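You operate a simulated robot arm through the tools that you are given. There is no shell and no other tool. Be economical: measure what you need, move in short steps, check, and stop when the job is done.

Carry out the task below with a simulated two-armed robot. There is one attempt and no reset: what you move stays moved.

TASK
Fetch the purple bracket and set it on the top of the gear rack. Take the cream sleeve and leave it on the blue panel. Put the grey bucket in the sink bowl. Put the yellow jack on the tow end of the deck. Any order will do. Set down upright: yellow jack.

The check looks at the end state, three seconds after you hand in, the way a careful person would. Anything else that was tipped, shoved, dropped, spilled or broken makes it a failure.

THE ROBOT
Two 7-joint arms with two-finger parallel grippers on one trunk, on a base that drives. Base frame: it is fixed to the floor where the robot stands at the start and does not move with it; the origin is under the middle of the robot, x ahead of it, y to its left, z up. Readings come in m, degrees, newtons and seconds.
The left shoulder is at the start at [0.05, 0.187, 0.985], the right one opposite. With the tool pointing down near the work surface each hand reaches from about 0.1 to 0.3 m from the robot's upright axis, wherever it stands, measured 20 degrees to its own side. Places, roughly: blue panel (24x17x1 cm) [-4.3, 2.5, 0.8]; cream sleeve (5x5x10 cm) [-6.5, 4.1, 0.9]; grey bucket (23x23x21 cm) [-8.9, 3.2, 0.3]; purple bracket (12x4x5 cm) [0.7, 0.2, 0.5]; sink bowl [-9, 3.6, 0.7]; top of the gear rack [-1.7, 2.5, 0.8]; tow end of the deck [-6.5, -1.3, 0.4]; yellow jack [-9, 0.25, 0.75]. Payload 3.43 kg a hand.
The tool frame of a hand sits at the grasp point between the pads (the TCP): z along the fingers, y along the line on which they close. The tips reach 0.03 m beyond it. Largest opening 0.094 m; finger width 0.028, thickness 0.01; the body of the gripper, 0.05 by 0.096 m, starts 0.055 m behind the TCP.
Orientation is told as [roll, pitch, yaw] about the base's x, y, z axes, in that order, counted from this pose: with the fingers straight down and closing along the base's y, the tool's x points along the base's -x, its y along +y and its z along -z.

THE INTERFACE
- The arms move only by the tool apply_moves. It takes "left_motion", "right_motion" or both (then of equal length, played together; a hand with none holds still); each is a list that holds one entry, the list of rows, each a list of 7 numbers: the finger opening in m, from 0 to 0.094, then the shift along the base's x, y, z in m, then the turn, a rotation vector about the base's x, y, z in degrees. In form: [[[jaw, x, y, z, wx, wy, wz], ...]]. A call has 1 to 12 rows; each row is the pose to reach, as a shift and turn from the pose commanded when the call began. Rows are played at 5 a second. More than 0.05 m and 8.6 degrees between two rows, or a gripper value outside its range, and nothing of the call is played. Where a pose cannot be reached the arm comes as near as it can. A force on the tool above 40 N (or 10 N above the force at the start of the call, whichever is more), or a blocked arm, ends the call early, and 0.2 s more pass. Each finger travels about 0.153 m/s and halts on what it meets, pressing with about 36 N; the grip force reading is that of the motor and also rises with nothing between the fingers. The clock runs only during rows and for 0.2 s after the last one: add rows that repeat a pose to give the fingers time. It gives the time, the measured TCP pose, the force on the tool (base axes), the opening and the grip force at its end, in the units of the frame above (readings bear some noise), with the torque about the TCP (base axes, N m) and any sound that the robot's microphone picked up.
- Cameras (640 x 400 px; columns grow to the right, rows downward): "scene" is now at [0.132, 0.0298, 1.1259]; the picture's right is [0.26, -0.96, 0.00], its down [-0.77, -0.21, -0.60] and it looks along [0.58, 0.16, -0.80] (base axes); focal length 286 px, centre (320, 200). "left" rides on the left gripper at [0.076, -0.014, -0.102] in its tool frame; the picture's right is [0.18, 0.98, 0.00], its down [-0.75, 0.14, -0.64] and it looks along [-0.63, 0.12, 0.77] (tool axes); focal length 243 px, centre (320, 200). "right" rides on the right gripper at [0.076, 0.014, -0.102] in its tool frame; the picture's right is [-0.18, 0.98, 0.00], its down [-0.75, -0.14, -0.64] and it looks along [-0.63, -0.12, 0.77] (tool axes); focal length 243 px, centre (320, 200).
- camera(camera): a new picture of that camera. No time passes.
- move_column(by): slides the trunk up (or, below 0, down) by that many m; the arms and the scene camera ride with it, the base frame stays. It gives what a move gives, with no picture.
- base_move(legs): drives the robot by 1 to 6 legs, each [ahead, left, turn to the left] in m, m and degrees, along the robot's own axes; the way and the turn of a leg run together, so that a leg with both is an arc; at most 1.5 m and 180 degrees a leg. The arms and the cameras ride along, it lands a little off, and it stops where it bumps. It gives what a move gives.
- aim_head(pan, tilt): turns the head with the scene camera to pan (to the left, within 80 degrees either way) and tilt (down, from -29 to 69), counted from straight ahead of the robot. It gives what a move gives.
- pixel_to_xyz(camera, pixels): there is no depth. For up to 12 entries [column, row, z] of the newest picture of that camera ("zoom" is the newest enlarged one), the place [x, y] in the base frame at which the ray of that pixel passes the height z, good to about 0.003 m, but the place of the scene camera against the robot may be out by one fixed shift of up to 0.012 m in any direction. No time passes.
- enlarge(camera, box): a new picture of the part [left, top, right, bottom] of that camera's present view, enlarged. No time passes.
- sign_off(): hands the job in; it is judged then, once.

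Keep the steps short. Do not move on a guess: measure, check each grasp and each placing, and mend mistakes. In all there are 110 turns and 92 pictures (those below and enlarged ones count). Leave the grippers open and the arms clear of the work at the hand-in unless told otherwise, and finish with a single line.

The tools are called after "Call:" as a command line: name --argument value ..., lists and objects as JSON in quotes. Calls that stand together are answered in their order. apply_moves: Moves the arms, as the interface text tells. Its arguments: {"type":"object","properties":{"left_motion":{"type":"array","items":{"type":"array","items":{"type":"array","items":{"type":"number"}}}},"right_motion":{"type":"array","items":{"type":"array","items":{"type":"array","items":{"type":"number"}}}}},"required":[]} The other tools are called the same way: move_column (by) slides the trunk up or down; base_move (legs) drives the base; aim_head (pan, tilt) turns the head that bears the scene camera; camera (camera) takes a picture; pixel_to_xyz (camera, pixels) gives the place at which the rays of pixels pass given heights; enlarge (camera, box) takes an enlarged picture of a part of a camera's view; sign_off () hands the job in.

At the start:

```text
t: 0.0
left_position: [0.3937, 0.3369, 0.6555]
left_tcp_rot: [0.0, 0.0, 0.0]
left_force: [-0.2, 0.8, 1.2]
left_ft_torque: [-0.01, -0.01, -0.03]
left_width: 0.0939
left_grasp_force: 0.1
right_position: [0.3398, -0.0353, 0.7045]
right_tcp_rot: [0.0, 0.0, 0.0]
right_force: [-0.4, 0.1, 0.4]
right_ft_torque: [0.02, 0.01, 0.05]
right_width: 0.0936
right_grasp_force: 0.0
trunk travel left (down, up): [-0.2, 0.232]
robot x, y, heading: [-0.0028, -0.0014, -0.3]
head pan, tilt: [15.3, 52.8]
```

scene: 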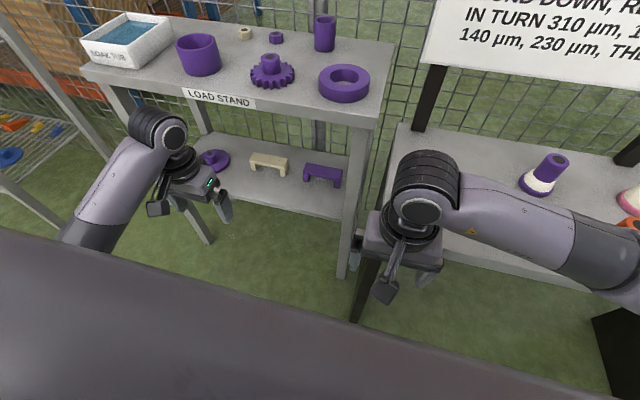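
right: 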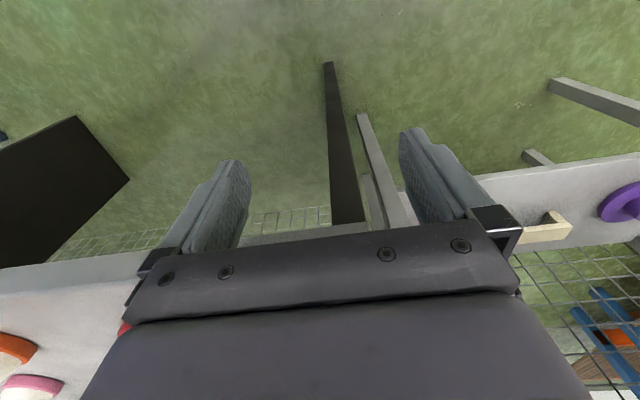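
left: 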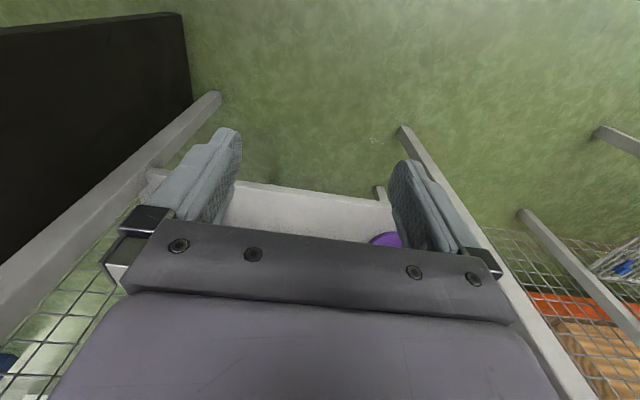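

I see the purple bracket on the lower shelf of the load stand at about (322,175). I'll look closer and measure it and the shelf.

Call:
enlarge --camera "scene" --box '[180, 20, 400, 240]'

Call:
pixel_to_xyz --camera "scene" --pixels '[[305, 185, 0.48], [338, 187, 0.48], [303, 165, 0.53], [341, 168, 0.53], [378, 120, 0.8], [240, 105, 0.8], [80, 65, 0.8], [340, 217, 0.48], [396, 42, 0.8], [325, 45, 0.82]]'

```text
1.82 times, centred on (290, 130) of scene
```

zoom: 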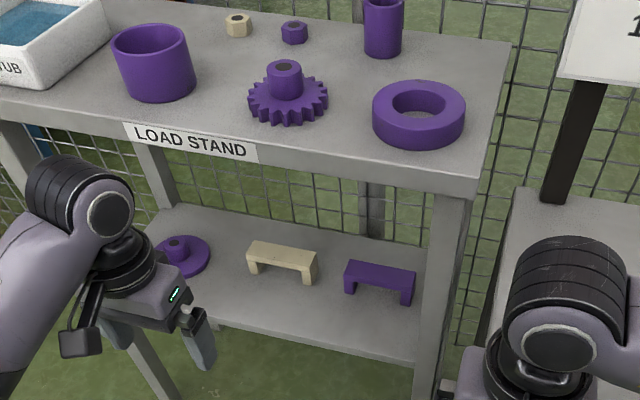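

```text
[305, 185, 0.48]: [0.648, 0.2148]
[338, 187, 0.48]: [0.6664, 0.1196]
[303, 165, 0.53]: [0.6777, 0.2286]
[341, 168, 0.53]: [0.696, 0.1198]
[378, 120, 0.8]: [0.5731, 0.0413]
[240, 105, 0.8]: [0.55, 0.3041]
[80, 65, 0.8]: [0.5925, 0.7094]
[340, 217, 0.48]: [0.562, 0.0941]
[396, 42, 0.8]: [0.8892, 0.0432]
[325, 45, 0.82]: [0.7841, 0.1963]
```

The bracket is an arch spanning about y 0.12–0.225, with its front at x about 0.655. A shelf sits above it, so I'll enter with the fingers horizontal and close them vertically on the bar. First I turn the left hand, in place, to point forward.

Call:
apply_moves --left_motion '[[[0.094, 0, 0, 0, 4.9, -4.9, -4.9], [0.094, 0, 0, 0, 9.8, -9.8, -9.8], [0.094, 0, 0, 0, 14.7, -14.7, -14.7], [0.094, 0, 0, 0, 19.6, -19.6, -19.6], [0.094, 0, 0, 0, 24.5, -24.5, -24.5], [0.094, 0, 0, 0, 29.4, -29.4, -29.4], [0.094, 0, 0, 0, 34.3, -34.3, -34.3], [0.094, 0, 0, 0, 39.2, -39.2, -39.2], [0.094, 0, 0, 0, 44.1, -44.1, -44.1], [0.094, 0, 0, 0, 49.0, -49.0, -49.0], [0.094, 0, 0, 0, 53.9, -53.9, -53.9], [0.094, 0, 0, 0, 58.8, -58.8, -58.8]]]'

```text
t: 2.6
left_position: [0.3927, 0.337, 0.6557]
left_tcp_rot: [78.5, -9.3, -78.6]
left_force: [0.7, -0.8, 0.2]
left_ft_torque: [0.01, 0.02, 0.03]
left_width: 0.0939
left_grasp_force: 0.0
right_position: [0.3396, -0.0341, 0.704]
right_tcp_rot: [-0.1, 0.0, 0.0]
right_force: [-0.4, -0.2, 0.0]
right_ft_torque: [0.01, 0.0, 0.02]
right_width: 0.0938
right_grasp_force: 0.0
trunk travel left (down, up): [-0.2, 0.232]
robot x, y, heading: [-0.0025, 0.0028, -0.0]
head pan, tilt: [15.3, 52.8]
```

The turn works. I finish it with a 15° downward tilt, shift to y about 0.17 and down, and move the right hand aside.

Call:
apply_moves --left_motion '[[[0.094, 0, -0.03, -0.02, 4.5, 2.2, -6.0], [0.094, 0, -0.06, -0.04, 9.1, 4.5, -11.9], [0.094, 0, -0.1, -0.06, 9.1, 4.5, -11.9], [0.094, 0, -0.14, -0.08, 9.1, 4.5, -11.9], [0.094, 0, -0.165, -0.1, 9.1, 4.5, -11.9]]]' --right_motion '[[[0.094, 0, -0.03, 0, 0, 0, 0], [0.094, 0, -0.06, 0, 0, 0, 0], [0.094, 0, -0.1, 0, 0, 0, 0], [0.094, 0, -0.14, 0, 0, 0, 0], [0.094, 0, -0.16, 0, 0, 0, 0]]]'

Call:
camera --camera "left"

Call:
camera --camera "scene"

```text
t: 3.8
left_position: [0.3943, 0.1699, 0.5572]
left_tcp_rot: [75.0, 0.1, -90.2]
left_force: [-0.2, 0.2, 0.6]
left_ft_torque: [0.0, 0.02, 0.0]
left_width: 0.0939
left_grasp_force: 0.1
right_position: [0.3403, -0.1952, 0.7053]
right_tcp_rot: [0.0, 0.0, 0.0]
right_force: [0.1, 1.1, 0.5]
right_ft_torque: [0.02, -0.01, 0.01]
right_width: 0.094
right_grasp_force: 0.0
trunk travel left (down, up): [-0.2, 0.232]
robot x, y, heading: [-0.0011, 0.0016, 0.1]
head pan, tilt: [15.3, 52.8]
```

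```text
87 pictures are left
```

left: 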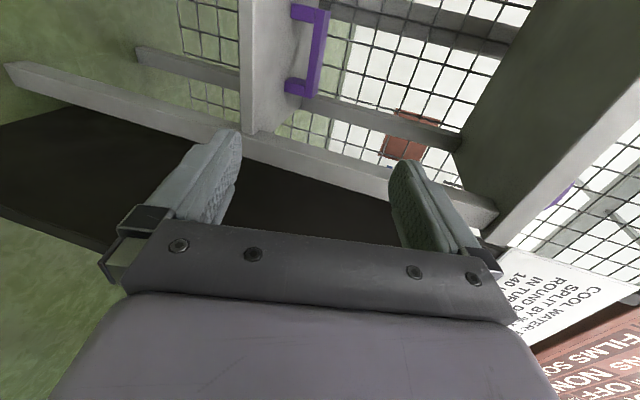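

```text
86 pictures are left
```

scene: 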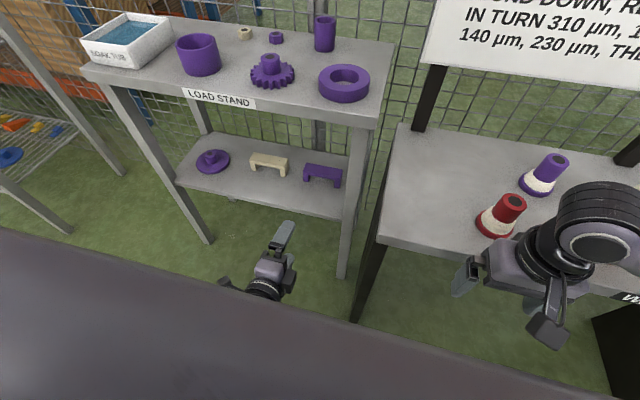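

Call:
enlarge --camera "left" --box '[230, 0, 390, 100]'

Call:
enlarge --camera "scene" --box '[280, 140, 376, 200]'

Call:
pixel_to_xyz --camera "left" --pixels '[[291, 16, 0.45], [291, 16, 0.47], [291, 16, 0.49], [287, 92, 0.45], [287, 92, 0.47], [287, 92, 0.49], [248, 40, 0.45], [248, 40, 0.47], [248, 40, 0.49]]'

Call:
pixel_to_xyz --camera "scene" --pixels '[[307, 183, 0.45], [307, 183, 0.47], [307, 183, 0.49], [338, 187, 0.45], [338, 187, 0.47], [338, 187, 0.49], [303, 173, 0.52], [340, 178, 0.52], [305, 164, 0.52], [341, 169, 0.52]]'

```text
4.00 times, centred on (310, 50) of left
```

zoom: 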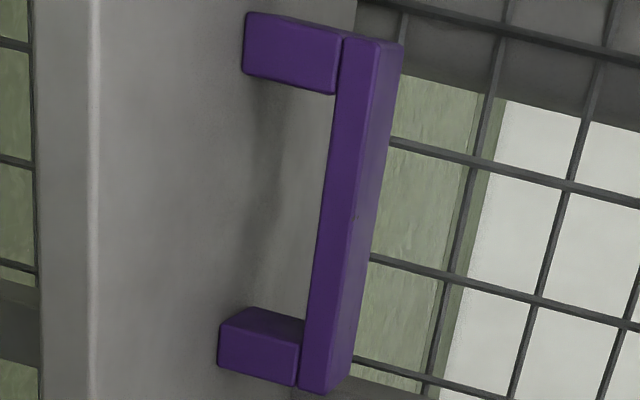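

```text
6.67 times, centred on (328, 170) of scene
```

zoom: 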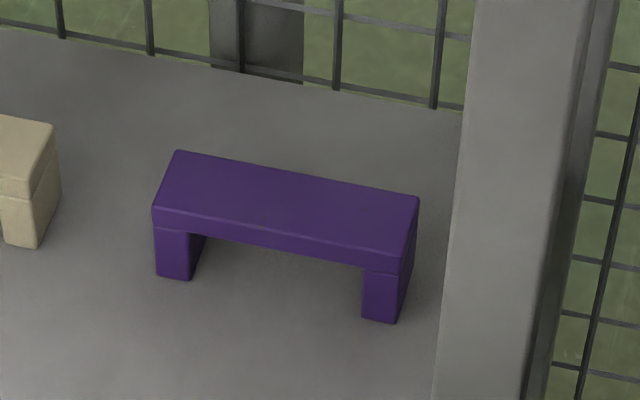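

```text
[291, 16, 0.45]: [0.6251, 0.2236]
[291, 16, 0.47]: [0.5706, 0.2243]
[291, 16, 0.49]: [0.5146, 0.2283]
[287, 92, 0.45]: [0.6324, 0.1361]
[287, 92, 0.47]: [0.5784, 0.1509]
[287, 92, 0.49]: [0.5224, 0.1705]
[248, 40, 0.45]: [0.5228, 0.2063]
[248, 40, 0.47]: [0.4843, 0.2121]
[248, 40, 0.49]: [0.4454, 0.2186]
```

```text
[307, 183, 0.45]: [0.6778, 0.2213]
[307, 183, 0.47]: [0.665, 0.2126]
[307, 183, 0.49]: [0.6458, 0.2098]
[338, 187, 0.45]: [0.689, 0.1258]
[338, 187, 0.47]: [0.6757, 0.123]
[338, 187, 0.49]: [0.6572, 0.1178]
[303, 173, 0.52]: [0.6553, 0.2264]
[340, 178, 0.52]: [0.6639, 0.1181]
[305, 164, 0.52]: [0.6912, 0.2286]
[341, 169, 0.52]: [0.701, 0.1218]
```

Call:
pixel_to_xyz --camera "left" --pixels '[[324, 13, 0.46], [324, 13, 0.48], [324, 13, 0.5], [312.5, 96, 0.46], [312.5, 96, 0.48], [312.5, 96, 0.5], [291, 14, 0.42], [291, 14, 0.44], [287, 94, 0.42], [287, 94, 0.44]]'

Call:
pixel_to_xyz --camera "scene" --pixels '[[303, 171.5, 0.46], [303, 171.5, 0.48], [303, 171.5, 0.5], [340.5, 179, 0.46], [340.5, 179, 0.48], [340.5, 179, 0.5], [303.5, 181, 0.42], [303.5, 181, 0.44], [339, 188, 0.42], [339, 188, 0.44]]'

```text
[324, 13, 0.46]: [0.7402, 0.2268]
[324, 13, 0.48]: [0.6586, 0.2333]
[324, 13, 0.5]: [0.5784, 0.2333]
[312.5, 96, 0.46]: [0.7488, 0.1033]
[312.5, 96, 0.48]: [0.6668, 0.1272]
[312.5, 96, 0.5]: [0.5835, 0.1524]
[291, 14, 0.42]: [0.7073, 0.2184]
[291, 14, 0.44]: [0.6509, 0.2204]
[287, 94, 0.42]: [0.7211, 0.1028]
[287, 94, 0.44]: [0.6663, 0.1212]
```

```text
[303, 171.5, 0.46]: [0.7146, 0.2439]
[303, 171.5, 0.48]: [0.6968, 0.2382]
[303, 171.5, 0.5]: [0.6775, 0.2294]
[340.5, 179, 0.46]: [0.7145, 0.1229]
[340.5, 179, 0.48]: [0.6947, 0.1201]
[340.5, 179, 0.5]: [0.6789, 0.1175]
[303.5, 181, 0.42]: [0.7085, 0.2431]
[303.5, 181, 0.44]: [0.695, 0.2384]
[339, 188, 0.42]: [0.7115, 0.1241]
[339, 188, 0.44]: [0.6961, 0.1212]
```

Both views put the bracket at x 0.708 (front face), y 0.112–0.229, with feet at z 0.419 and top at 0.468. I'll lower the trunk by 0.093 so the hand is at the bar's height.

Call:
move_column --by -0.093

Call:
apply_moves --left_motion '[[[0.06, 0.04, 0.0, 0, 0, 0, 0], [0.036, 0.08, 0.0, 0, 0, 0, 0], [0.036, 0.12, 0.0, 0, 0, 0, 0], [0.036, 0.16, 0.0, 0, 0, 0, 0], [0.036, 0.19, 0.0, 0, 0, 0, 0], [0.036, 0.2, 0, 0, 0, 0, 0]]]'

Call:
camera --camera "left"

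Call:
camera --camera "scene"

```text
t: 4.6
left_position: [0.3997, 0.1662, 0.5364]
left_tcp_rot: [78.2, -1.6, -90.2]
left_force: [0.2, -0.4, -1.0]
left_ft_torque: [-0.04, 0.0, -0.01]
left_width: 0.094
left_grasp_force: 0.0
right_position: [0.3405, -0.1954, 0.66]
right_tcp_rot: [0.0, -0.6, 0.0]
right_force: [-5.7, -2.6, 11.2]
right_ft_torque: [-0.08, -0.77, -0.2]
right_width: 0.0941
right_grasp_force: 0.1
trunk travel left (down, up): [-0.152, 0.28]
robot x, y, heading: [0.0019, 0.0011, -0.2]
head pan, tilt: [15.3, 52.8]
stopped: the force on the tool passed its limit at 51 N (the readings are from after the stop); the commanded pose is now the measured one
```

```text
t: 6.0
left_position: [0.6013, 0.1678, 0.5351]
left_tcp_rot: [77.9, -1.5, -90.1]
left_force: [-0.6, -0.5, 0.4]
left_ft_torque: [-0.03, 0.01, 0.0]
left_width: 0.036
left_grasp_force: 0.1
right_position: [0.3412, -0.1949, 0.6592]
right_tcp_rot: [-0.1, -0.5, 0.1]
right_force: [-3.9, -3.0, 14.0]
right_ft_torque: [0.0, -0.75, -0.19]
right_width: 0.0945
right_grasp_force: 0.1
trunk travel left (down, up): [-0.152, 0.28]
robot x, y, heading: [0.0002, -0.0015, 0.1]
head pan, tilt: [15.3, 52.8]
```

```text
83 pictures are left
```

left: 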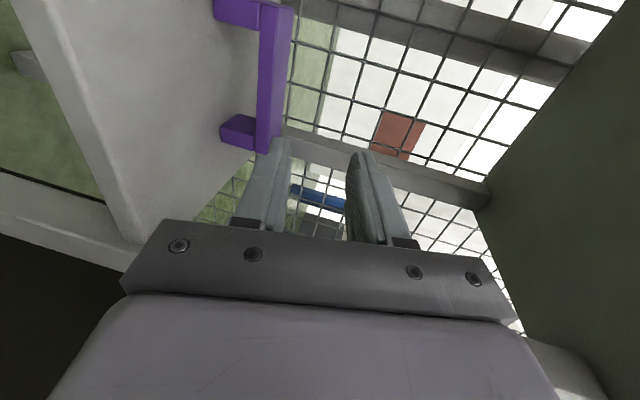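

```text
82 pictures are left
```

scene: 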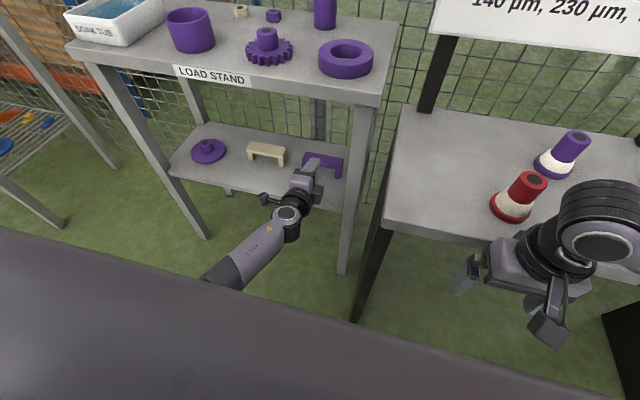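

The trunk stopped because the right hand touched the right-hand table. I lift the right hand clear and draw it back, then lower the left hand to the bar's height and restore the 15° tilt.

Call:
apply_moves --right_motion '[[[0.094, 0, 0, 0.04, 0, 0, 0], [0.094, 0, 0, 0.08, 0, 0, 0], [0.094, 0, 0, 0.12, 0, 0, 0], [0.094, -0.04, 0, 0.12, 0, 0, 0], [0.094, -0.08, 0, 0.12, 0, 0, 0], [0.094, -0.1, 0, 0.12, 0, 0, 0]]]' --left_motion '[[[0.036, 0, 0, 0, 0, 0, 0], [0.036, 0, 0.001, -0.02, 0, 1, 0], [0.036, 0, 0.002, -0.04, 0, 3, 0], [0.036, 0, 0.002, -0.06, 0, 3, 0], [0.036, 0, 0.002, -0.07, 0, 3, 0], [0.036, 0, 0.002, -0.071, 0, 3, 0]]]'

Call:
enlarge --camera "left" --box '[160, 0, 480, 200]'

Call:
pixel_to_xyz --camera "left" --pixels '[[320, 100, 0.46], [320, 40, 0.46]]'

```text
t: 7.4
left_position: [0.6013, 0.1702, 0.4629]
left_tcp_rot: [74.8, -1.4, -90.1]
left_force: [-0.6, 1.5, 0.0]
left_ft_torque: [-0.01, 0.0, -0.01]
left_width: 0.036
left_grasp_force: 0.1
right_position: [0.2576, -0.1882, 0.7814]
right_tcp_rot: [0.0, -0.2, 0.0]
right_force: [-0.8, -0.1, -0.7]
right_ft_torque: [-0.01, -0.04, -0.02]
right_width: 0.094
right_grasp_force: 0.0
right hand out of reach, approached as far as the arm can: row 6
trunk travel left (down, up): [-0.152, 0.28]
robot x, y, heading: [-0.0018, 0.0018, 0.0]
head pan, tilt: [15.3, 52.8]
```

```text
2.00 times, centred on (320, 100) of left
```

zoom: 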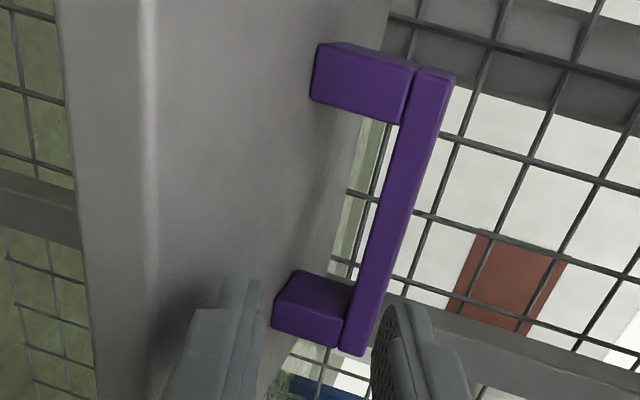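

```text
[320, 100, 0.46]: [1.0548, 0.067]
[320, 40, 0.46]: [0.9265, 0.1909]
```

Call:
pixel_to_xyz --camera "left" --pixels '[[362, 107, 0.48], [362, 107, 0.47], [362, 107, 0.46], [346, 107, 0.46], [346, 107, 0.45], [346, 107, 0.44], [315, 38, 0.42], [315, 38, 0.41], [297, 150, 0.42], [297, 150, 0.41]]'

```text
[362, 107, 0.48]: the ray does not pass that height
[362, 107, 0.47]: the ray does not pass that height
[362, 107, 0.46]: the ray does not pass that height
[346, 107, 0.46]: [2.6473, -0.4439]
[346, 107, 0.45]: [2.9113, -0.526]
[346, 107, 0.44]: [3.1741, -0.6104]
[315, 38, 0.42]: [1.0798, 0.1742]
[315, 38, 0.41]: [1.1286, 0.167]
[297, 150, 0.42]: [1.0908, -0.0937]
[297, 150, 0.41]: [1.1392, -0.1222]
```

The "left" readings refer to the older picture, so I'll use the zoom picture.

Call:
pixel_to_xyz --camera "zoom" --pixels '[[405, 215, 0.475], [405, 215, 0.47], [405, 215, 0.465], [373, 215, 0.455], [373, 215, 0.45], [373, 215, 0.445], [310, 75, 0.42], [310, 75, 0.415], [275, 300, 0.42], [275, 300, 0.415]]'

```text
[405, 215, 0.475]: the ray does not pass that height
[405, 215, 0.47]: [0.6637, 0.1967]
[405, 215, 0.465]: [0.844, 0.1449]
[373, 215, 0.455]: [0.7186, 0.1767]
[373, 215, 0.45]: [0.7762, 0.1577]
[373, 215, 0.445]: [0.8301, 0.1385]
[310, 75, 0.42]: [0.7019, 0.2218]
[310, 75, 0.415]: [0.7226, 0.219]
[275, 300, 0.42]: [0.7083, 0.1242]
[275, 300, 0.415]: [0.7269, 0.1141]
```

At x = 0.71 the bar spans z 0.456–0.4685 and the hand is level with it. I advance 0.117 so the fingers straddle the bar.

Call:
apply_moves --left_motion '[[[0.036, 0.03, 0, 0.002, 0, 0, 0], [0.036, 0.06, 0.0, 0.002, 0, 0, 0], [0.036, 0.09, 0.0, 0.002, 0, 0, 0], [0.036, 0.105, 0.0, 0.002, 0, 0, 0], [0.036, 0.117, 0.0, 0.002, 0, 0, 0]]]'

Call:
camera --camera "left"

```text
t: 8.6
left_position: [0.6687, 0.1798, 0.4984]
left_tcp_rot: [74.8, -1.4, -90.1]
left_force: [0.4, 0.2, -0.3]
left_ft_torque: [0.02, 0.03, 0.02]
left_width: 0.036
left_grasp_force: 0.0
left hand out of reach, approached as far as the arm can: row 2, 3, 4, 5
right_position: [0.258, -0.1881, 0.7817]
right_tcp_rot: [0.0, -0.3, -0.1]
right_force: [-0.2, 0.7, 0.6]
right_ft_torque: [-0.01, 0.01, 0.0]
right_width: 0.0941
right_grasp_force: 0.1
trunk travel left (down, up): [-0.152, 0.28]
robot x, y, heading: [0.0015, -0.0012, 0.1]
head pan, tilt: [15.3, 52.8]
```

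```text
80 pictures are left
```

left: 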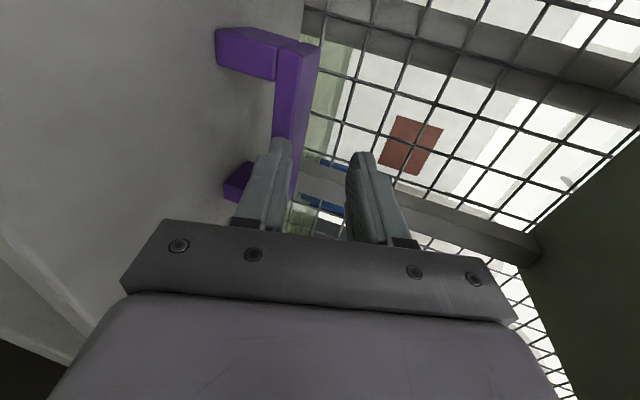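

The arm is at its reach limit, short of the bracket. I retreat 0.07 and look at where it lands, then drive the base ahead.

Call:
apply_moves --left_motion '[[[0.036, -0.04, 0, 0.0, 0, 0, 0], [0.036, -0.08, 0.0, 0.0, 0, 0, 0], [0.036, -0.12, 0.0, 0.0, 0, 0, 0]]]'

Call:
aim_head --pan -10 --tilt 60

Call:
camera --camera "scene"

```text
t: 9.4
left_position: [0.5457, 0.182, 0.5015]
left_tcp_rot: [74.7, -1.4, -90.2]
left_force: [-0.1, 0.1, -0.1]
left_ft_torque: [0.0, -0.01, -0.01]
left_width: 0.036
left_grasp_force: 0.1
right_position: [0.2593, -0.1884, 0.7817]
right_tcp_rot: [0.0, -0.3, -0.1]
right_force: [-0.2, 0.4, 0.8]
right_ft_torque: [0.0, 0.0, 0.0]
right_width: 0.0939
right_grasp_force: 0.1
trunk travel left (down, up): [-0.152, 0.28]
robot x, y, heading: [0.0036, -0.0012, 0.1]
head pan, tilt: [15.3, 52.8]
```

```text
t: 10.3
left_position: [0.5465, 0.1817, 0.5002]
left_tcp_rot: [74.7, -1.5, -90.0]
left_force: [-0.5, -0.8, 0.5]
left_ft_torque: [-0.02, 0.01, 0.05]
left_width: 0.0359
left_grasp_force: 0.0
right_position: [0.2598, -0.1875, 0.7814]
right_tcp_rot: [-0.1, -0.4, 0.0]
right_force: [-1.0, 0.2, -0.5]
right_ft_torque: [0.02, 0.01, 0.01]
right_width: 0.0939
right_grasp_force: 0.0
trunk travel left (down, up): [-0.152, 0.28]
robot x, y, heading: [-0.0004, -0.0035, -0.0]
head pan, tilt: [-10.0, 60.0]
```

```text
79 pictures are left
```

scene: 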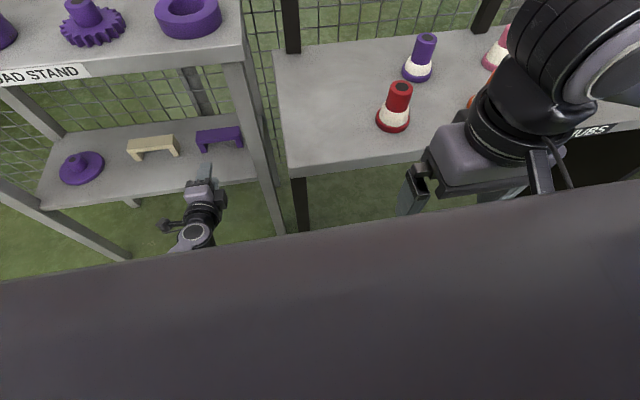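

The right hand is clear of the red item at (395,105). I drive ahead 0.085 m with the left hand still in front of the bracket (TCP x 0.546 → 0.63).

Call:
base_move --legs '[[0.085, 0, 0]]'

Call:
enlarge --camera "left" --box '[160, 0, 480, 200]'

```text
t: 11.3
left_position: [0.6306, 0.1818, 0.5019]
left_tcp_rot: [74.9, -1.4, -90.1]
left_force: [0.0, 0.2, -0.6]
left_ft_torque: [-0.01, 0.0, 0.0]
left_width: 0.036
left_grasp_force: 0.0
right_position: [0.344, -0.1883, 0.7815]
right_tcp_rot: [0.1, -0.3, 0.0]
right_force: [0.0, -0.1, -0.3]
right_ft_torque: [0.01, 0.02, -0.02]
right_width: 0.094
right_grasp_force: 0.0
trunk travel left (down, up): [-0.152, 0.28]
robot x, y, heading: [0.0868, 0.0001, 0.1]
head pan, tilt: [-10.0, 60.0]
```

```text
2.00 times, centred on (320, 100) of left
```

zoom: 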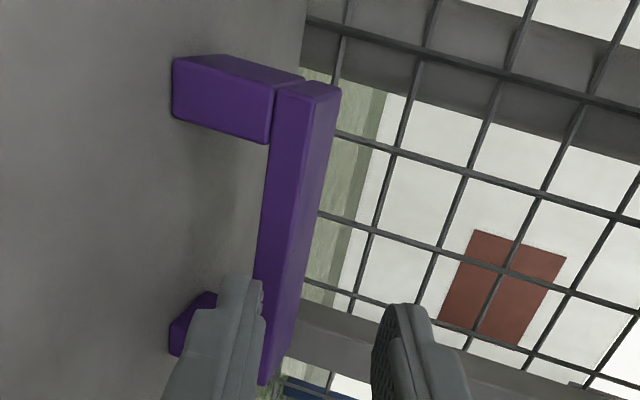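

Robot x is now 0.087. I lower to z 0.465 and y 0.17, then advance to x about 0.718.

Call:
apply_moves --left_motion '[[[0.036, 0, -0.005, -0.018, 0, 0, 0], [0.036, 0, -0.011, -0.036, 0, 0, 0], [0.036, 0.03, -0.011, -0.0365, 0, 0, 0], [0.036, 0.06, -0.011, -0.0365, 0, 0, 0], [0.036, 0.075, -0.011, -0.0365, 0, 0, 0], [0.036, 0.087, -0.011, -0.0365, 0, 0, 0], [0.036, 0.087, -0.011, -0.0365, 0, 0, 0]]]'

Call:
camera --camera "left"

Call:
enlarge --camera "scene" --box '[100, 90, 292, 210]'

```text
t: 12.9
left_position: [0.7179, 0.171, 0.4652]
left_tcp_rot: [74.9, -1.3, -90.2]
left_force: [-0.4, 0.0, 0.3]
left_ft_torque: [-0.02, -0.03, 0.0]
left_width: 0.0359
left_grasp_force: 0.0
right_position: [0.3441, -0.1901, 0.7817]
right_tcp_rot: [0.0, -0.4, 0.0]
right_force: [-0.5, -0.7, -0.5]
right_ft_torque: [0.01, 0.01, 0.02]
right_width: 0.0941
right_grasp_force: 0.1
trunk travel left (down, up): [-0.152, 0.28]
robot x, y, heading: [0.0857, 0.0024, 0.0]
head pan, tilt: [-10.0, 60.0]
```

```text
77 pictures are left
```

left: 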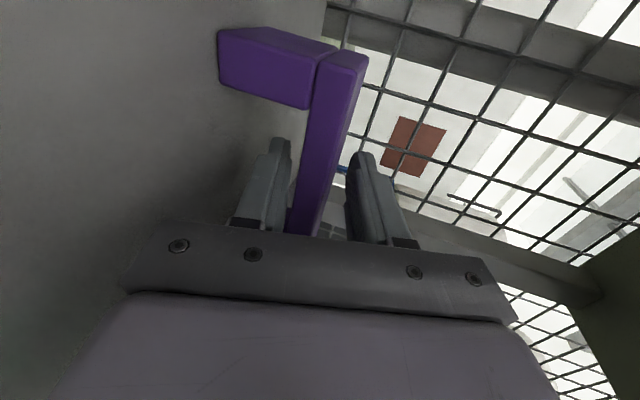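

```text
3.33 times, centred on (196, 150) of scene
```

zoom: 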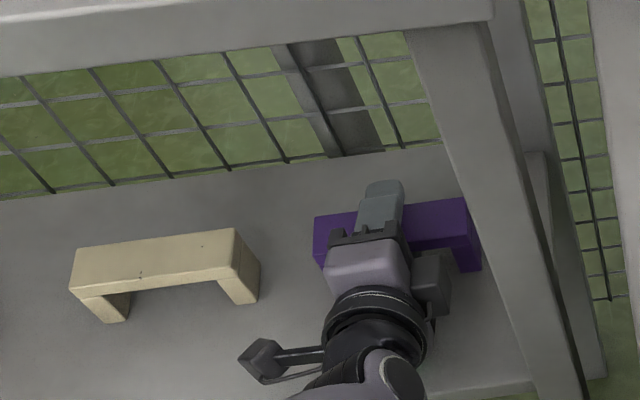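

The bar at (325,150) is between the fingers. I close.

Call:
apply_moves --left_motion '[[[0.02, 0, 0, 0, 0, 0, 0], [0.0, 0, 0, 0, 0, 0, 0], [0.0, 0, 0, 0, 0, 0, 0], [0.0, 0, 0, 0, 0, 0, 0]]]'

Call:
camera --camera "left"

```text
t: 13.9
left_position: [0.7191, 0.1709, 0.4678]
left_tcp_rot: [75.0, -1.3, -90.2]
left_force: [4.4, -0.2, 10.0]
left_ft_torque: [0.75, -0.43, -0.32]
left_width: 0.018
left_grasp_force: 36.3
right_position: [0.3435, -0.188, 0.7821]
right_tcp_rot: [0.0, -0.3, 0.0]
right_force: [0.5, 0.1, 0.4]
right_ft_torque: [-0.01, -0.01, 0.0]
right_width: 0.094
right_grasp_force: 0.0
trunk travel left (down, up): [-0.152, 0.28]
robot x, y, heading: [0.0852, -0.0023, -0.0]
head pan, tilt: [-10.0, 60.0]
```

```text
75 pictures are left
```

left: 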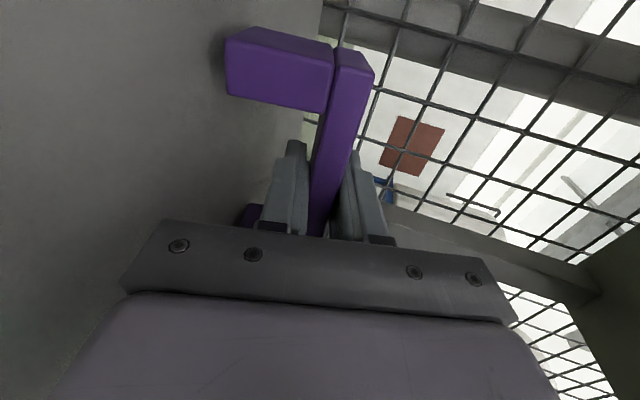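

Gripped (width 0.018, 36 N). I lift 0.03 and draw it out towards me.

Call:
apply_moves --left_motion '[[[0.0, 0, 0, 0.015, 0, 0, 0], [0.0, 0, 0, 0.03, 0, 0, 0], [0.0, -0.04, 0, 0.035, 0, 0, 0], [0.0, -0.08, 0, 0.035, 0, 0, 0], [0.0, -0.12, 0, 0.035, 0, 0, 0], [0.0, -0.16, 0, 0.035, 0, 0, 0], [0.0, -0.2, 0, 0.035, 0, 0, 0], [0.0, -0.24, 0, 0.035, 0, 0, 0]]]'

Call:
camera --camera "left"

```text
t: 15.9
left_position: [0.5059, 0.1771, 0.5267]
left_tcp_rot: [78.7, -1.5, -89.0]
left_force: [0.3, -0.4, -3.1]
left_ft_torque: [-0.01, 0.0, 0.02]
left_width: 0.0183
left_grasp_force: 35.7
right_position: [0.3451, -0.188, 0.7813]
right_tcp_rot: [0.0, -0.3, 0.0]
right_force: [-0.5, 0.3, 0.5]
right_ft_torque: [0.01, 0.0, -0.01]
right_width: 0.0941
right_grasp_force: 0.1
trunk travel left (down, up): [-0.152, 0.28]
robot x, y, heading: [0.0807, 0.0025, 0.1]
head pan, tilt: [-10.0, 60.0]
stopped in row 8 (left hand): the arm was blocked; the commanded pose is now the measured one
```

```text
74 pictures are left
```

left: 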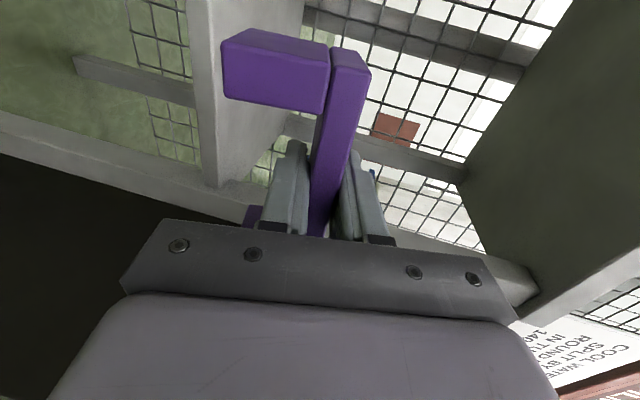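

The bracket is held clear of the shelf (the arm folded up against the body). I back away 0.35 m, then look left for the route.

Call:
base_move --legs '[[-0.35, 0, 0]]'

Call:
aim_head --pan 75 --tilt 15

Call:
camera --camera "scene"

```text
t: 18.2
left_position: [0.1617, 0.1767, 0.5251]
left_tcp_rot: [78.8, -1.3, -89.2]
left_force: [-0.1, -0.4, -2.8]
left_ft_torque: [0.01, -0.01, 0.0]
left_width: 0.018
left_grasp_force: 35.8
right_position: [-0.0024, -0.1884, 0.7823]
right_tcp_rot: [0.0, -0.1, -0.4]
right_force: [-0.1, 0.4, 0.2]
right_ft_torque: [0.01, 0.0, -0.02]
right_width: 0.0937
right_grasp_force: 0.0
trunk travel left (down, up): [-0.152, 0.28]
robot x, y, heading: [-0.2618, 0.0032, -0.2]
head pan, tilt: [-10.0, 60.0]
```

```text
t: 19.8
left_position: [0.1612, 0.1779, 0.526]
left_tcp_rot: [78.8, -1.4, -89.3]
left_force: [-1.2, 1.4, -2.7]
left_ft_torque: [-0.03, 0.02, 0.01]
left_width: 0.0182
left_grasp_force: 35.4
right_position: [-0.0005, -0.1884, 0.7817]
right_tcp_rot: [0.0, -0.2, -0.2]
right_force: [-0.6, -0.4, 0.4]
right_ft_torque: [-0.03, 0.0, 0.03]
right_width: 0.0943
right_grasp_force: 0.0
trunk travel left (down, up): [-0.152, 0.28]
robot x, y, heading: [-0.2596, 0.0033, -0.4]
head pan, tilt: [75.0, 15.0]
```

```text
73 pictures are left
```

scene: 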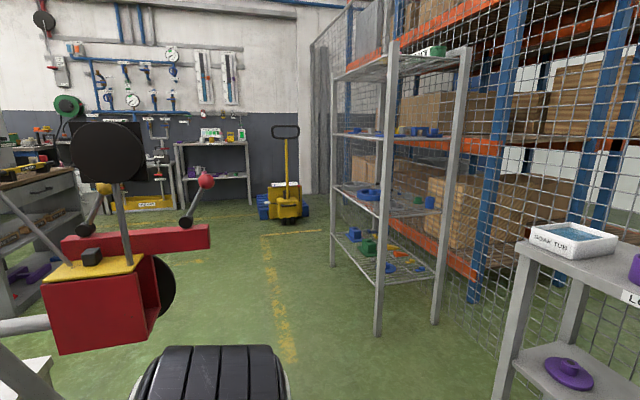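

I measure floor points to plan the route.

Call:
pixel_to_xyz --camera "scene" --pixels '[[60, 355, 0.35], [145, 335, 0.35], [210, 235, 0.6], [280, 330, 0.0], [265, 235, 0.0], [290, 222, 0.0], [378, 335, 0.0], [215, 207, 0.0], [40, 290, 0.0], [250, 205, 0.0], [330, 265, 0.0]]'

Call:
base_move --legs '[[0, 0, 70]]'

Call:
aim_head --pan 50 --tilt 20

Call:
camera --camera "scene"

```text
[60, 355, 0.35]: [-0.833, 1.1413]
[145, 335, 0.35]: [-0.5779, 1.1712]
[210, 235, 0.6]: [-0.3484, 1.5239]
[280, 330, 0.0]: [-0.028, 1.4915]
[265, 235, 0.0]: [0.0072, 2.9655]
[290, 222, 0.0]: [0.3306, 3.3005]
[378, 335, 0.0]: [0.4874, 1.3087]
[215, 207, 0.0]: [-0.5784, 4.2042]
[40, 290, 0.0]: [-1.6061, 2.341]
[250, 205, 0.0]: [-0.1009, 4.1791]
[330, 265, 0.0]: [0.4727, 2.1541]
```

```text
t: 23.2
left_position: [-0.2794, 0.4559, 0.5257]
left_tcp_rot: [78.8, -1.4, -19.4]
left_force: [0.0, 0.0, -3.1]
left_ft_torque: [-0.04, 0.0, 0.01]
left_width: 0.0181
left_grasp_force: 35.7
right_position: [0.0077, 0.1775, 0.7818]
right_tcp_rot: [0.0, -0.3, 69.5]
right_force: [1.2, -0.4, 0.5]
right_ft_torque: [0.03, 0.04, -0.01]
right_width: 0.0941
right_grasp_force: 0.1
trunk travel left (down, up): [-0.152, 0.28]
robot x, y, heading: [-0.2597, 0.0033, 69.6]
head pan, tilt: [75.0, 15.0]
```

```text
t: 24.1
left_position: [-0.2796, 0.4564, 0.5271]
left_tcp_rot: [78.8, -1.4, -19.5]
left_force: [-0.3, -0.5, -2.1]
left_ft_torque: [0.01, -0.01, -0.01]
left_width: 0.0183
left_grasp_force: 35.6
right_position: [0.0075, 0.177, 0.7811]
right_tcp_rot: [0.0, -0.3, 69.4]
right_force: [0.4, 0.7, 0.6]
right_ft_torque: [0.03, 0.0, 0.0]
right_width: 0.0941
right_grasp_force: 0.1
trunk travel left (down, up): [-0.152, 0.28]
robot x, y, heading: [-0.2582, 0.0032, 69.4]
head pan, tilt: [50.0, 20.0]
```

```text
72 pictures are left
```

scene: 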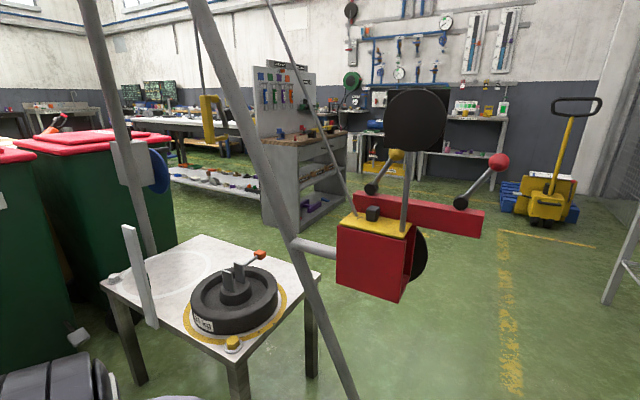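

Call:
aim_head --pan 8 --tilt 32

Call:
camera --camera "scene"

```text
t: 25.2
left_position: [-0.2788, 0.4559, 0.5252]
left_tcp_rot: [78.8, -1.3, -19.5]
left_force: [0.3, 0.1, -3.4]
left_ft_torque: [-0.01, -0.02, 0.0]
left_width: 0.0184
left_grasp_force: 36.6
right_position: [0.0073, 0.177, 0.7807]
right_tcp_rot: [0.0, -0.4, 69.5]
right_force: [0.3, -0.5, 0.1]
right_ft_torque: [0.03, -0.03, 0.04]
right_width: 0.0939
right_grasp_force: 0.1
trunk travel left (down, up): [-0.152, 0.28]
robot x, y, heading: [-0.2558, 0.0013, 69.3]
head pan, tilt: [8.0, 32.0]
```

```text
71 pictures are left
```

scene: 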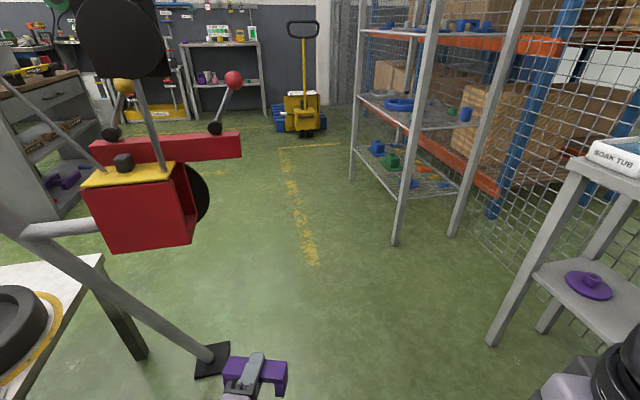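

Call:
pixel_to_xyz --camera "scene" --pixels '[[228, 372, 0.0], [195, 240, 0.5], [205, 200, 0.6], [240, 145, 0.7], [315, 265, 0.0], [395, 245, 0.0], [350, 180, 0.0], [310, 135, 0.0], [285, 148, 0.0], [65, 217, 0.0], [490, 345, 0.0], [452, 235, 0.0]]'

```text
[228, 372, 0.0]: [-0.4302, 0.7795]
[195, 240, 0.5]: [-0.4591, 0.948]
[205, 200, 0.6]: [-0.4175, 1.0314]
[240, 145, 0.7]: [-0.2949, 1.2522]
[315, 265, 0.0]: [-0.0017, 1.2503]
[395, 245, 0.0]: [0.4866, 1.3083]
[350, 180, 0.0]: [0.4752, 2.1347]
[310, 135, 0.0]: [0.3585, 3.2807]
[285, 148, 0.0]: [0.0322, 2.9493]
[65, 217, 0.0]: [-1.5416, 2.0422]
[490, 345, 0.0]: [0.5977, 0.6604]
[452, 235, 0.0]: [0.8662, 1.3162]
```

The corridor between the hoist bar (x about −0.29) and the shelf leg (x 0.48) is about 0.77 m wide. I check how far my elbows stick out.

Call:
aim_head --pan 80 --tilt 60

Call:
camera --camera "scene"

Call:
aim_head --pan -80 --tilt 60

Call:
camera --camera "scene"

```text
t: 26.6
left_position: [-0.2799, 0.4572, 0.5262]
left_tcp_rot: [79.0, -1.4, -19.4]
left_force: [0.0, -0.1, -3.6]
left_ft_torque: [0.01, -0.02, 0.01]
left_width: 0.018
left_grasp_force: 35.5
right_position: [0.0081, 0.1765, 0.7806]
right_tcp_rot: [0.0, -0.3, 69.5]
right_force: [-0.8, -0.1, -0.3]
right_ft_torque: [0.01, 0.02, -0.02]
right_width: 0.0941
right_grasp_force: 0.1
trunk travel left (down, up): [-0.152, 0.28]
robot x, y, heading: [-0.2607, 0.0009, 69.6]
head pan, tilt: [80.0, 60.0]
```

```text
70 pictures are left
```

scene: 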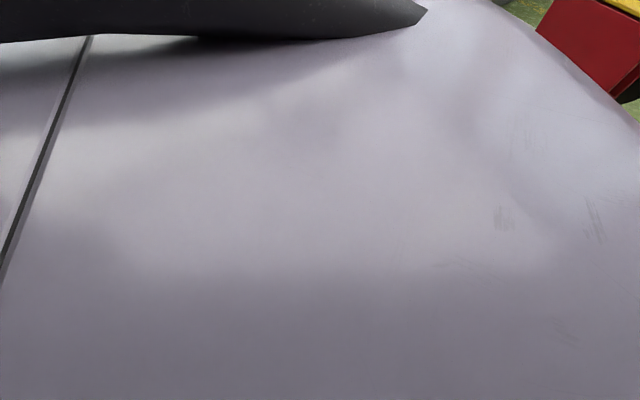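

```text
t: 29.1
left_position: [-0.2784, 0.4554, 0.5265]
left_tcp_rot: [78.9, -1.3, -19.6]
left_force: [0.7, 0.8, -2.6]
left_ft_torque: [-0.02, -0.03, 0.01]
left_width: 0.0182
left_grasp_force: 36.5
right_position: [0.0085, 0.177, 0.7801]
right_tcp_rot: [0.0, -0.2, 69.5]
right_force: [0.7, -0.7, 0.1]
right_ft_torque: [-0.03, -0.01, -0.02]
right_width: 0.0943
right_grasp_force: 0.1
trunk travel left (down, up): [-0.152, 0.28]
robot x, y, heading: [-0.2578, 0.001, 69.5]
head pan, tilt: [-80.0, 60.0]
```

```text
69 pictures are left
```

scene: 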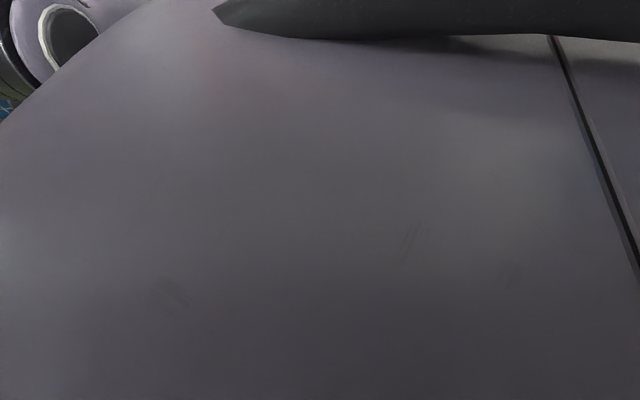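

Call:
aim_head --pan -60 --tilt 35

Call:
camera --camera "scene"

Call:
aim_head --pan 60 --tilt 35

Call:
camera --camera "scene"

```text
t: 30.0
left_position: [-0.2787, 0.4566, 0.5259]
left_tcp_rot: [78.8, -1.4, -19.5]
left_force: [-0.9, 0.5, -2.9]
left_ft_torque: [0.01, 0.01, 0.01]
left_width: 0.0179
left_grasp_force: 36.3
right_position: [0.008, 0.1778, 0.7807]
right_tcp_rot: [0.0, -0.3, 69.5]
right_force: [0.0, 1.0, -0.2]
right_ft_torque: [-0.01, 0.01, -0.03]
right_width: 0.0938
right_grasp_force: 0.1
trunk travel left (down, up): [-0.152, 0.28]
robot x, y, heading: [-0.2584, -0.0004, 69.5]
head pan, tilt: [-60.0, 35.0]
```

```text
68 pictures are left
```

scene: 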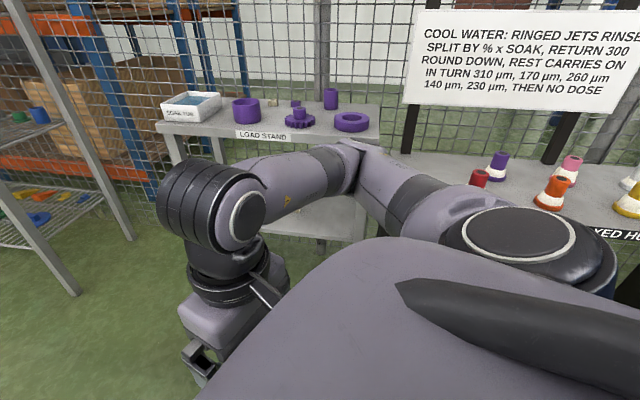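

```text
t: 32.0
left_position: [-0.2801, 0.4564, 0.5261]
left_tcp_rot: [78.8, -1.4, -19.5]
left_force: [0.2, 0.1, -2.2]
left_ft_torque: [-0.04, 0.02, -0.01]
left_width: 0.0183
left_grasp_force: 36.5
right_position: [0.0081, 0.1764, 0.7818]
right_tcp_rot: [0.0, -0.2, 69.5]
right_force: [0.5, -0.2, -0.1]
right_ft_torque: [-0.03, -0.06, 0.0]
right_width: 0.0943
right_grasp_force: 0.0
trunk travel left (down, up): [-0.152, 0.28]
robot x, y, heading: [-0.2597, -0.0023, 69.5]
head pan, tilt: [60.0, 35.0]
```

```text
67 pictures are left
```

scene: 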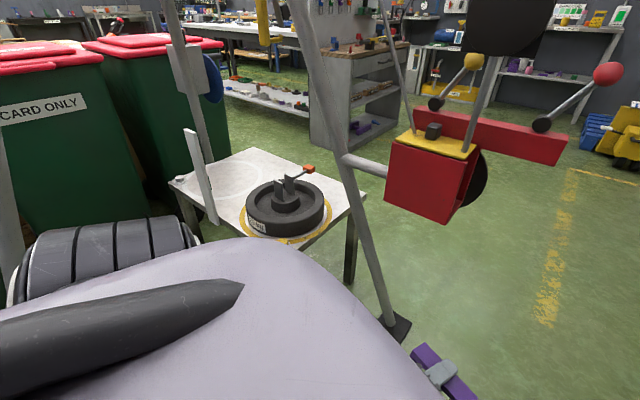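

The right elbow sticks out sideways because that hand is tucked close. I extend both hands forward to narrow the robot before the corridor.

Call:
apply_moves --left_motion '[[[0.0, 0.01, 0.027, 0, 0, 0, 0], [0.0, 0.02, 0.054, 0, 0, 0, 0], [0.0, 0.03, 0.081, 0, 0, 0, 0], [0.0, 0.04, 0.108, 0, 0, 0, 0], [0.0, 0.045, 0.122, 0, 0, 0, 0], [0.0, 0.045, 0.122, 0, 0, 0, 0]]]' --right_motion '[[[0.09, 0.015, 0.04, 0, 0, 0, 0], [0.09, 0.03, 0.08, 0, 0, 0, 0], [0.09, 0.045, 0.12, 0, 0, 0, 0], [0.09, 0.06, 0.16, 0, 0, 0, 0], [0.09, 0.075, 0.2, 0, 0, 0, 0], [0.09, 0.075, 0.2, 0, 0, 0, 0]]]'

Call:
aim_head --pan -60 --tilt 40

Call:
camera --camera "scene"

```text
t: 33.4
left_position: [-0.2342, 0.5785, 0.5259]
left_tcp_rot: [78.8, -1.4, -19.5]
left_force: [0.1, -0.5, -3.3]
left_ft_torque: [-0.01, -0.02, -0.03]
left_width: 0.0181
left_grasp_force: 35.9
right_position: [0.0819, 0.3797, 0.7822]
right_tcp_rot: [0.0, -0.3, 69.5]
right_force: [0.3, -0.8, -0.1]
right_ft_torque: [-0.01, 0.02, -0.02]
right_width: 0.09
right_grasp_force: 0.1
trunk travel left (down, up): [-0.152, 0.28]
robot x, y, heading: [-0.2594, 0.0015, 69.7]
head pan, tilt: [60.0, 35.0]
```

```text
t: 35.4
left_position: [-0.2335, 0.5797, 0.5245]
left_tcp_rot: [78.7, -1.4, -19.5]
left_force: [0.9, 0.0, -3.0]
left_ft_torque: [-0.01, -0.01, 0.03]
left_width: 0.018
left_grasp_force: 35.8
right_position: [0.0804, 0.3794, 0.7818]
right_tcp_rot: [0.0, -0.2, 69.5]
right_force: [0.0, -0.7, -0.9]
right_ft_torque: [0.0, -0.03, 0.02]
right_width: 0.09
right_grasp_force: 0.0
trunk travel left (down, up): [-0.152, 0.28]
robot x, y, heading: [-0.2584, 0.0034, 69.7]
head pan, tilt: [-60.0, 40.0]
```

```text
66 pictures are left
```

scene: 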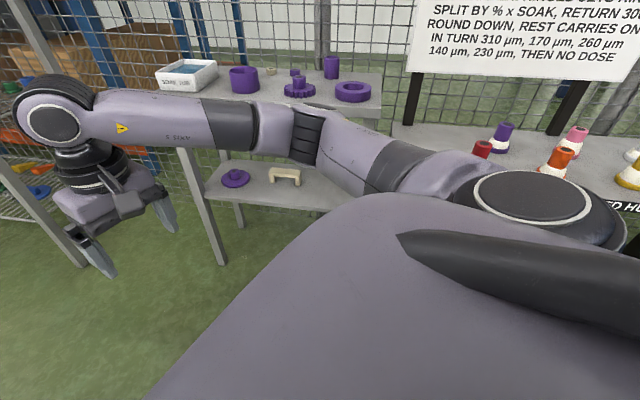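

Call:
pixel_to_xyz --camera "scene" --pixels '[[320, 140, 0.9], [320, 140, 0.85], [345, 125, 0.9], [55, 110, 0.95], [540, 195, 0.98]]'

```text
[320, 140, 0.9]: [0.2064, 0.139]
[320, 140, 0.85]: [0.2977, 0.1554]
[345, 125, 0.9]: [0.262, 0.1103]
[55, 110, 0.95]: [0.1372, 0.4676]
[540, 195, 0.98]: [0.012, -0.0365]
```

The elbow reaches about 0.43 m to the right, which is still too wide. I swing the right hand inward in front of the body.

Call:
apply_moves --right_motion '[[[0.09, -0.036, 0.02, 0, 0, 0, 0], [0.09, -0.072, 0.04, 0, 0, 0, 0], [0.09, -0.108, 0.06, 0, 0, 0, 0], [0.09, -0.144, 0.08, 0, 0, 0, 0], [0.09, -0.18, 0.1, 0, 0, 0, 0], [0.09, -0.18, 0.1, 0, 0, 0, 0]]]'

Call:
camera --camera "scene"

Call:
pixel_to_xyz --camera "scene" --pixels '[[320, 140, 0.9], [260, 120, 0.9], [260, 120, 0.95]]'

```text
t: 36.8
left_position: [-0.2334, 0.5765, 0.5251]
left_tcp_rot: [78.9, -1.4, -19.5]
left_force: [0.8, -0.2, -2.5]
left_ft_torque: [0.01, 0.01, 0.04]
left_width: 0.0182
left_grasp_force: 36.2
right_position: [-0.0993, 0.4764, 0.7781]
right_tcp_rot: [0.0, -0.3, 69.5]
right_force: [0.3, 0.3, 0.1]
right_ft_torque: [0.0, -0.03, 0.01]
right_width: 0.0901
right_grasp_force: 0.0
trunk travel left (down, up): [-0.152, 0.28]
robot x, y, heading: [-0.2622, 0.0017, 69.3]
head pan, tilt: [-60.0, 40.0]
```

```text
65 pictures are left
```

scene: 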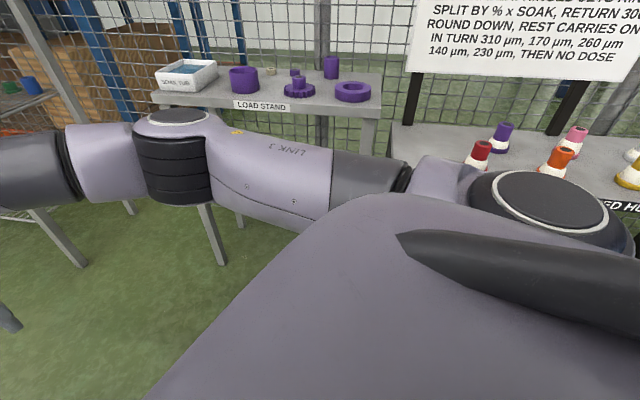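

```text
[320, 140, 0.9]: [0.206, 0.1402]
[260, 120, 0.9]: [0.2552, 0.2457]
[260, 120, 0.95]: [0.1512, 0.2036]
```

The elbow is now within about 0.3 m. I sidestep right 0.36 and turn to heading 90°.

Call:
base_move --legs '[[0, -0.36, 0], [0, 0, 20.5]]'

Call:
aim_head --pan 55 --tilt 45

Call:
camera --camera "scene"

```text
t: 41.6
left_position: [-0.1, 0.4272, 0.5263]
left_tcp_rot: [78.8, -1.4, 0.5]
left_force: [-0.1, -0.6, -2.5]
left_ft_torque: [0.01, 0.01, 0.01]
left_width: 0.0182
left_grasp_force: 36.0
right_position: [0.0606, 0.3765, 0.78]
right_tcp_rot: [0.1, -0.3, 89.5]
right_force: [-0.4, 0.5, -1.0]
right_ft_torque: [0.02, 0.01, -0.02]
right_width: 0.09
right_grasp_force: 0.1
trunk travel left (down, up): [-0.152, 0.28]
robot x, y, heading: [0.0764, -0.125, 89.8]
head pan, tilt: [-60.0, 40.0]
```

```text
t: 43.5
left_position: [-0.1002, 0.4274, 0.5256]
left_tcp_rot: [78.8, -1.5, 0.5]
left_force: [0.7, 0.4, -2.6]
left_ft_torque: [0.01, -0.02, 0.01]
left_width: 0.0182
left_grasp_force: 36.3
right_position: [0.0618, 0.3762, 0.7795]
right_tcp_rot: [0.0, -0.3, 89.5]
right_force: [0.1, -0.9, 0.0]
right_ft_torque: [0.03, 0.0, 0.01]
right_width: 0.0899
right_grasp_force: 0.0
trunk travel left (down, up): [-0.152, 0.28]
robot x, y, heading: [0.0721, -0.128, 89.7]
head pan, tilt: [55.0, 45.0]
```

```text
64 pictures are left
```

scene: 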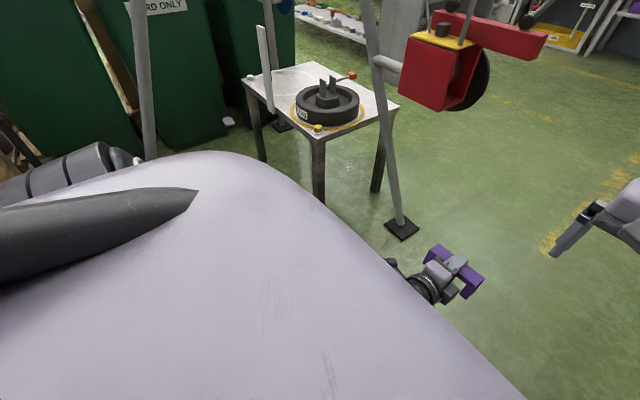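

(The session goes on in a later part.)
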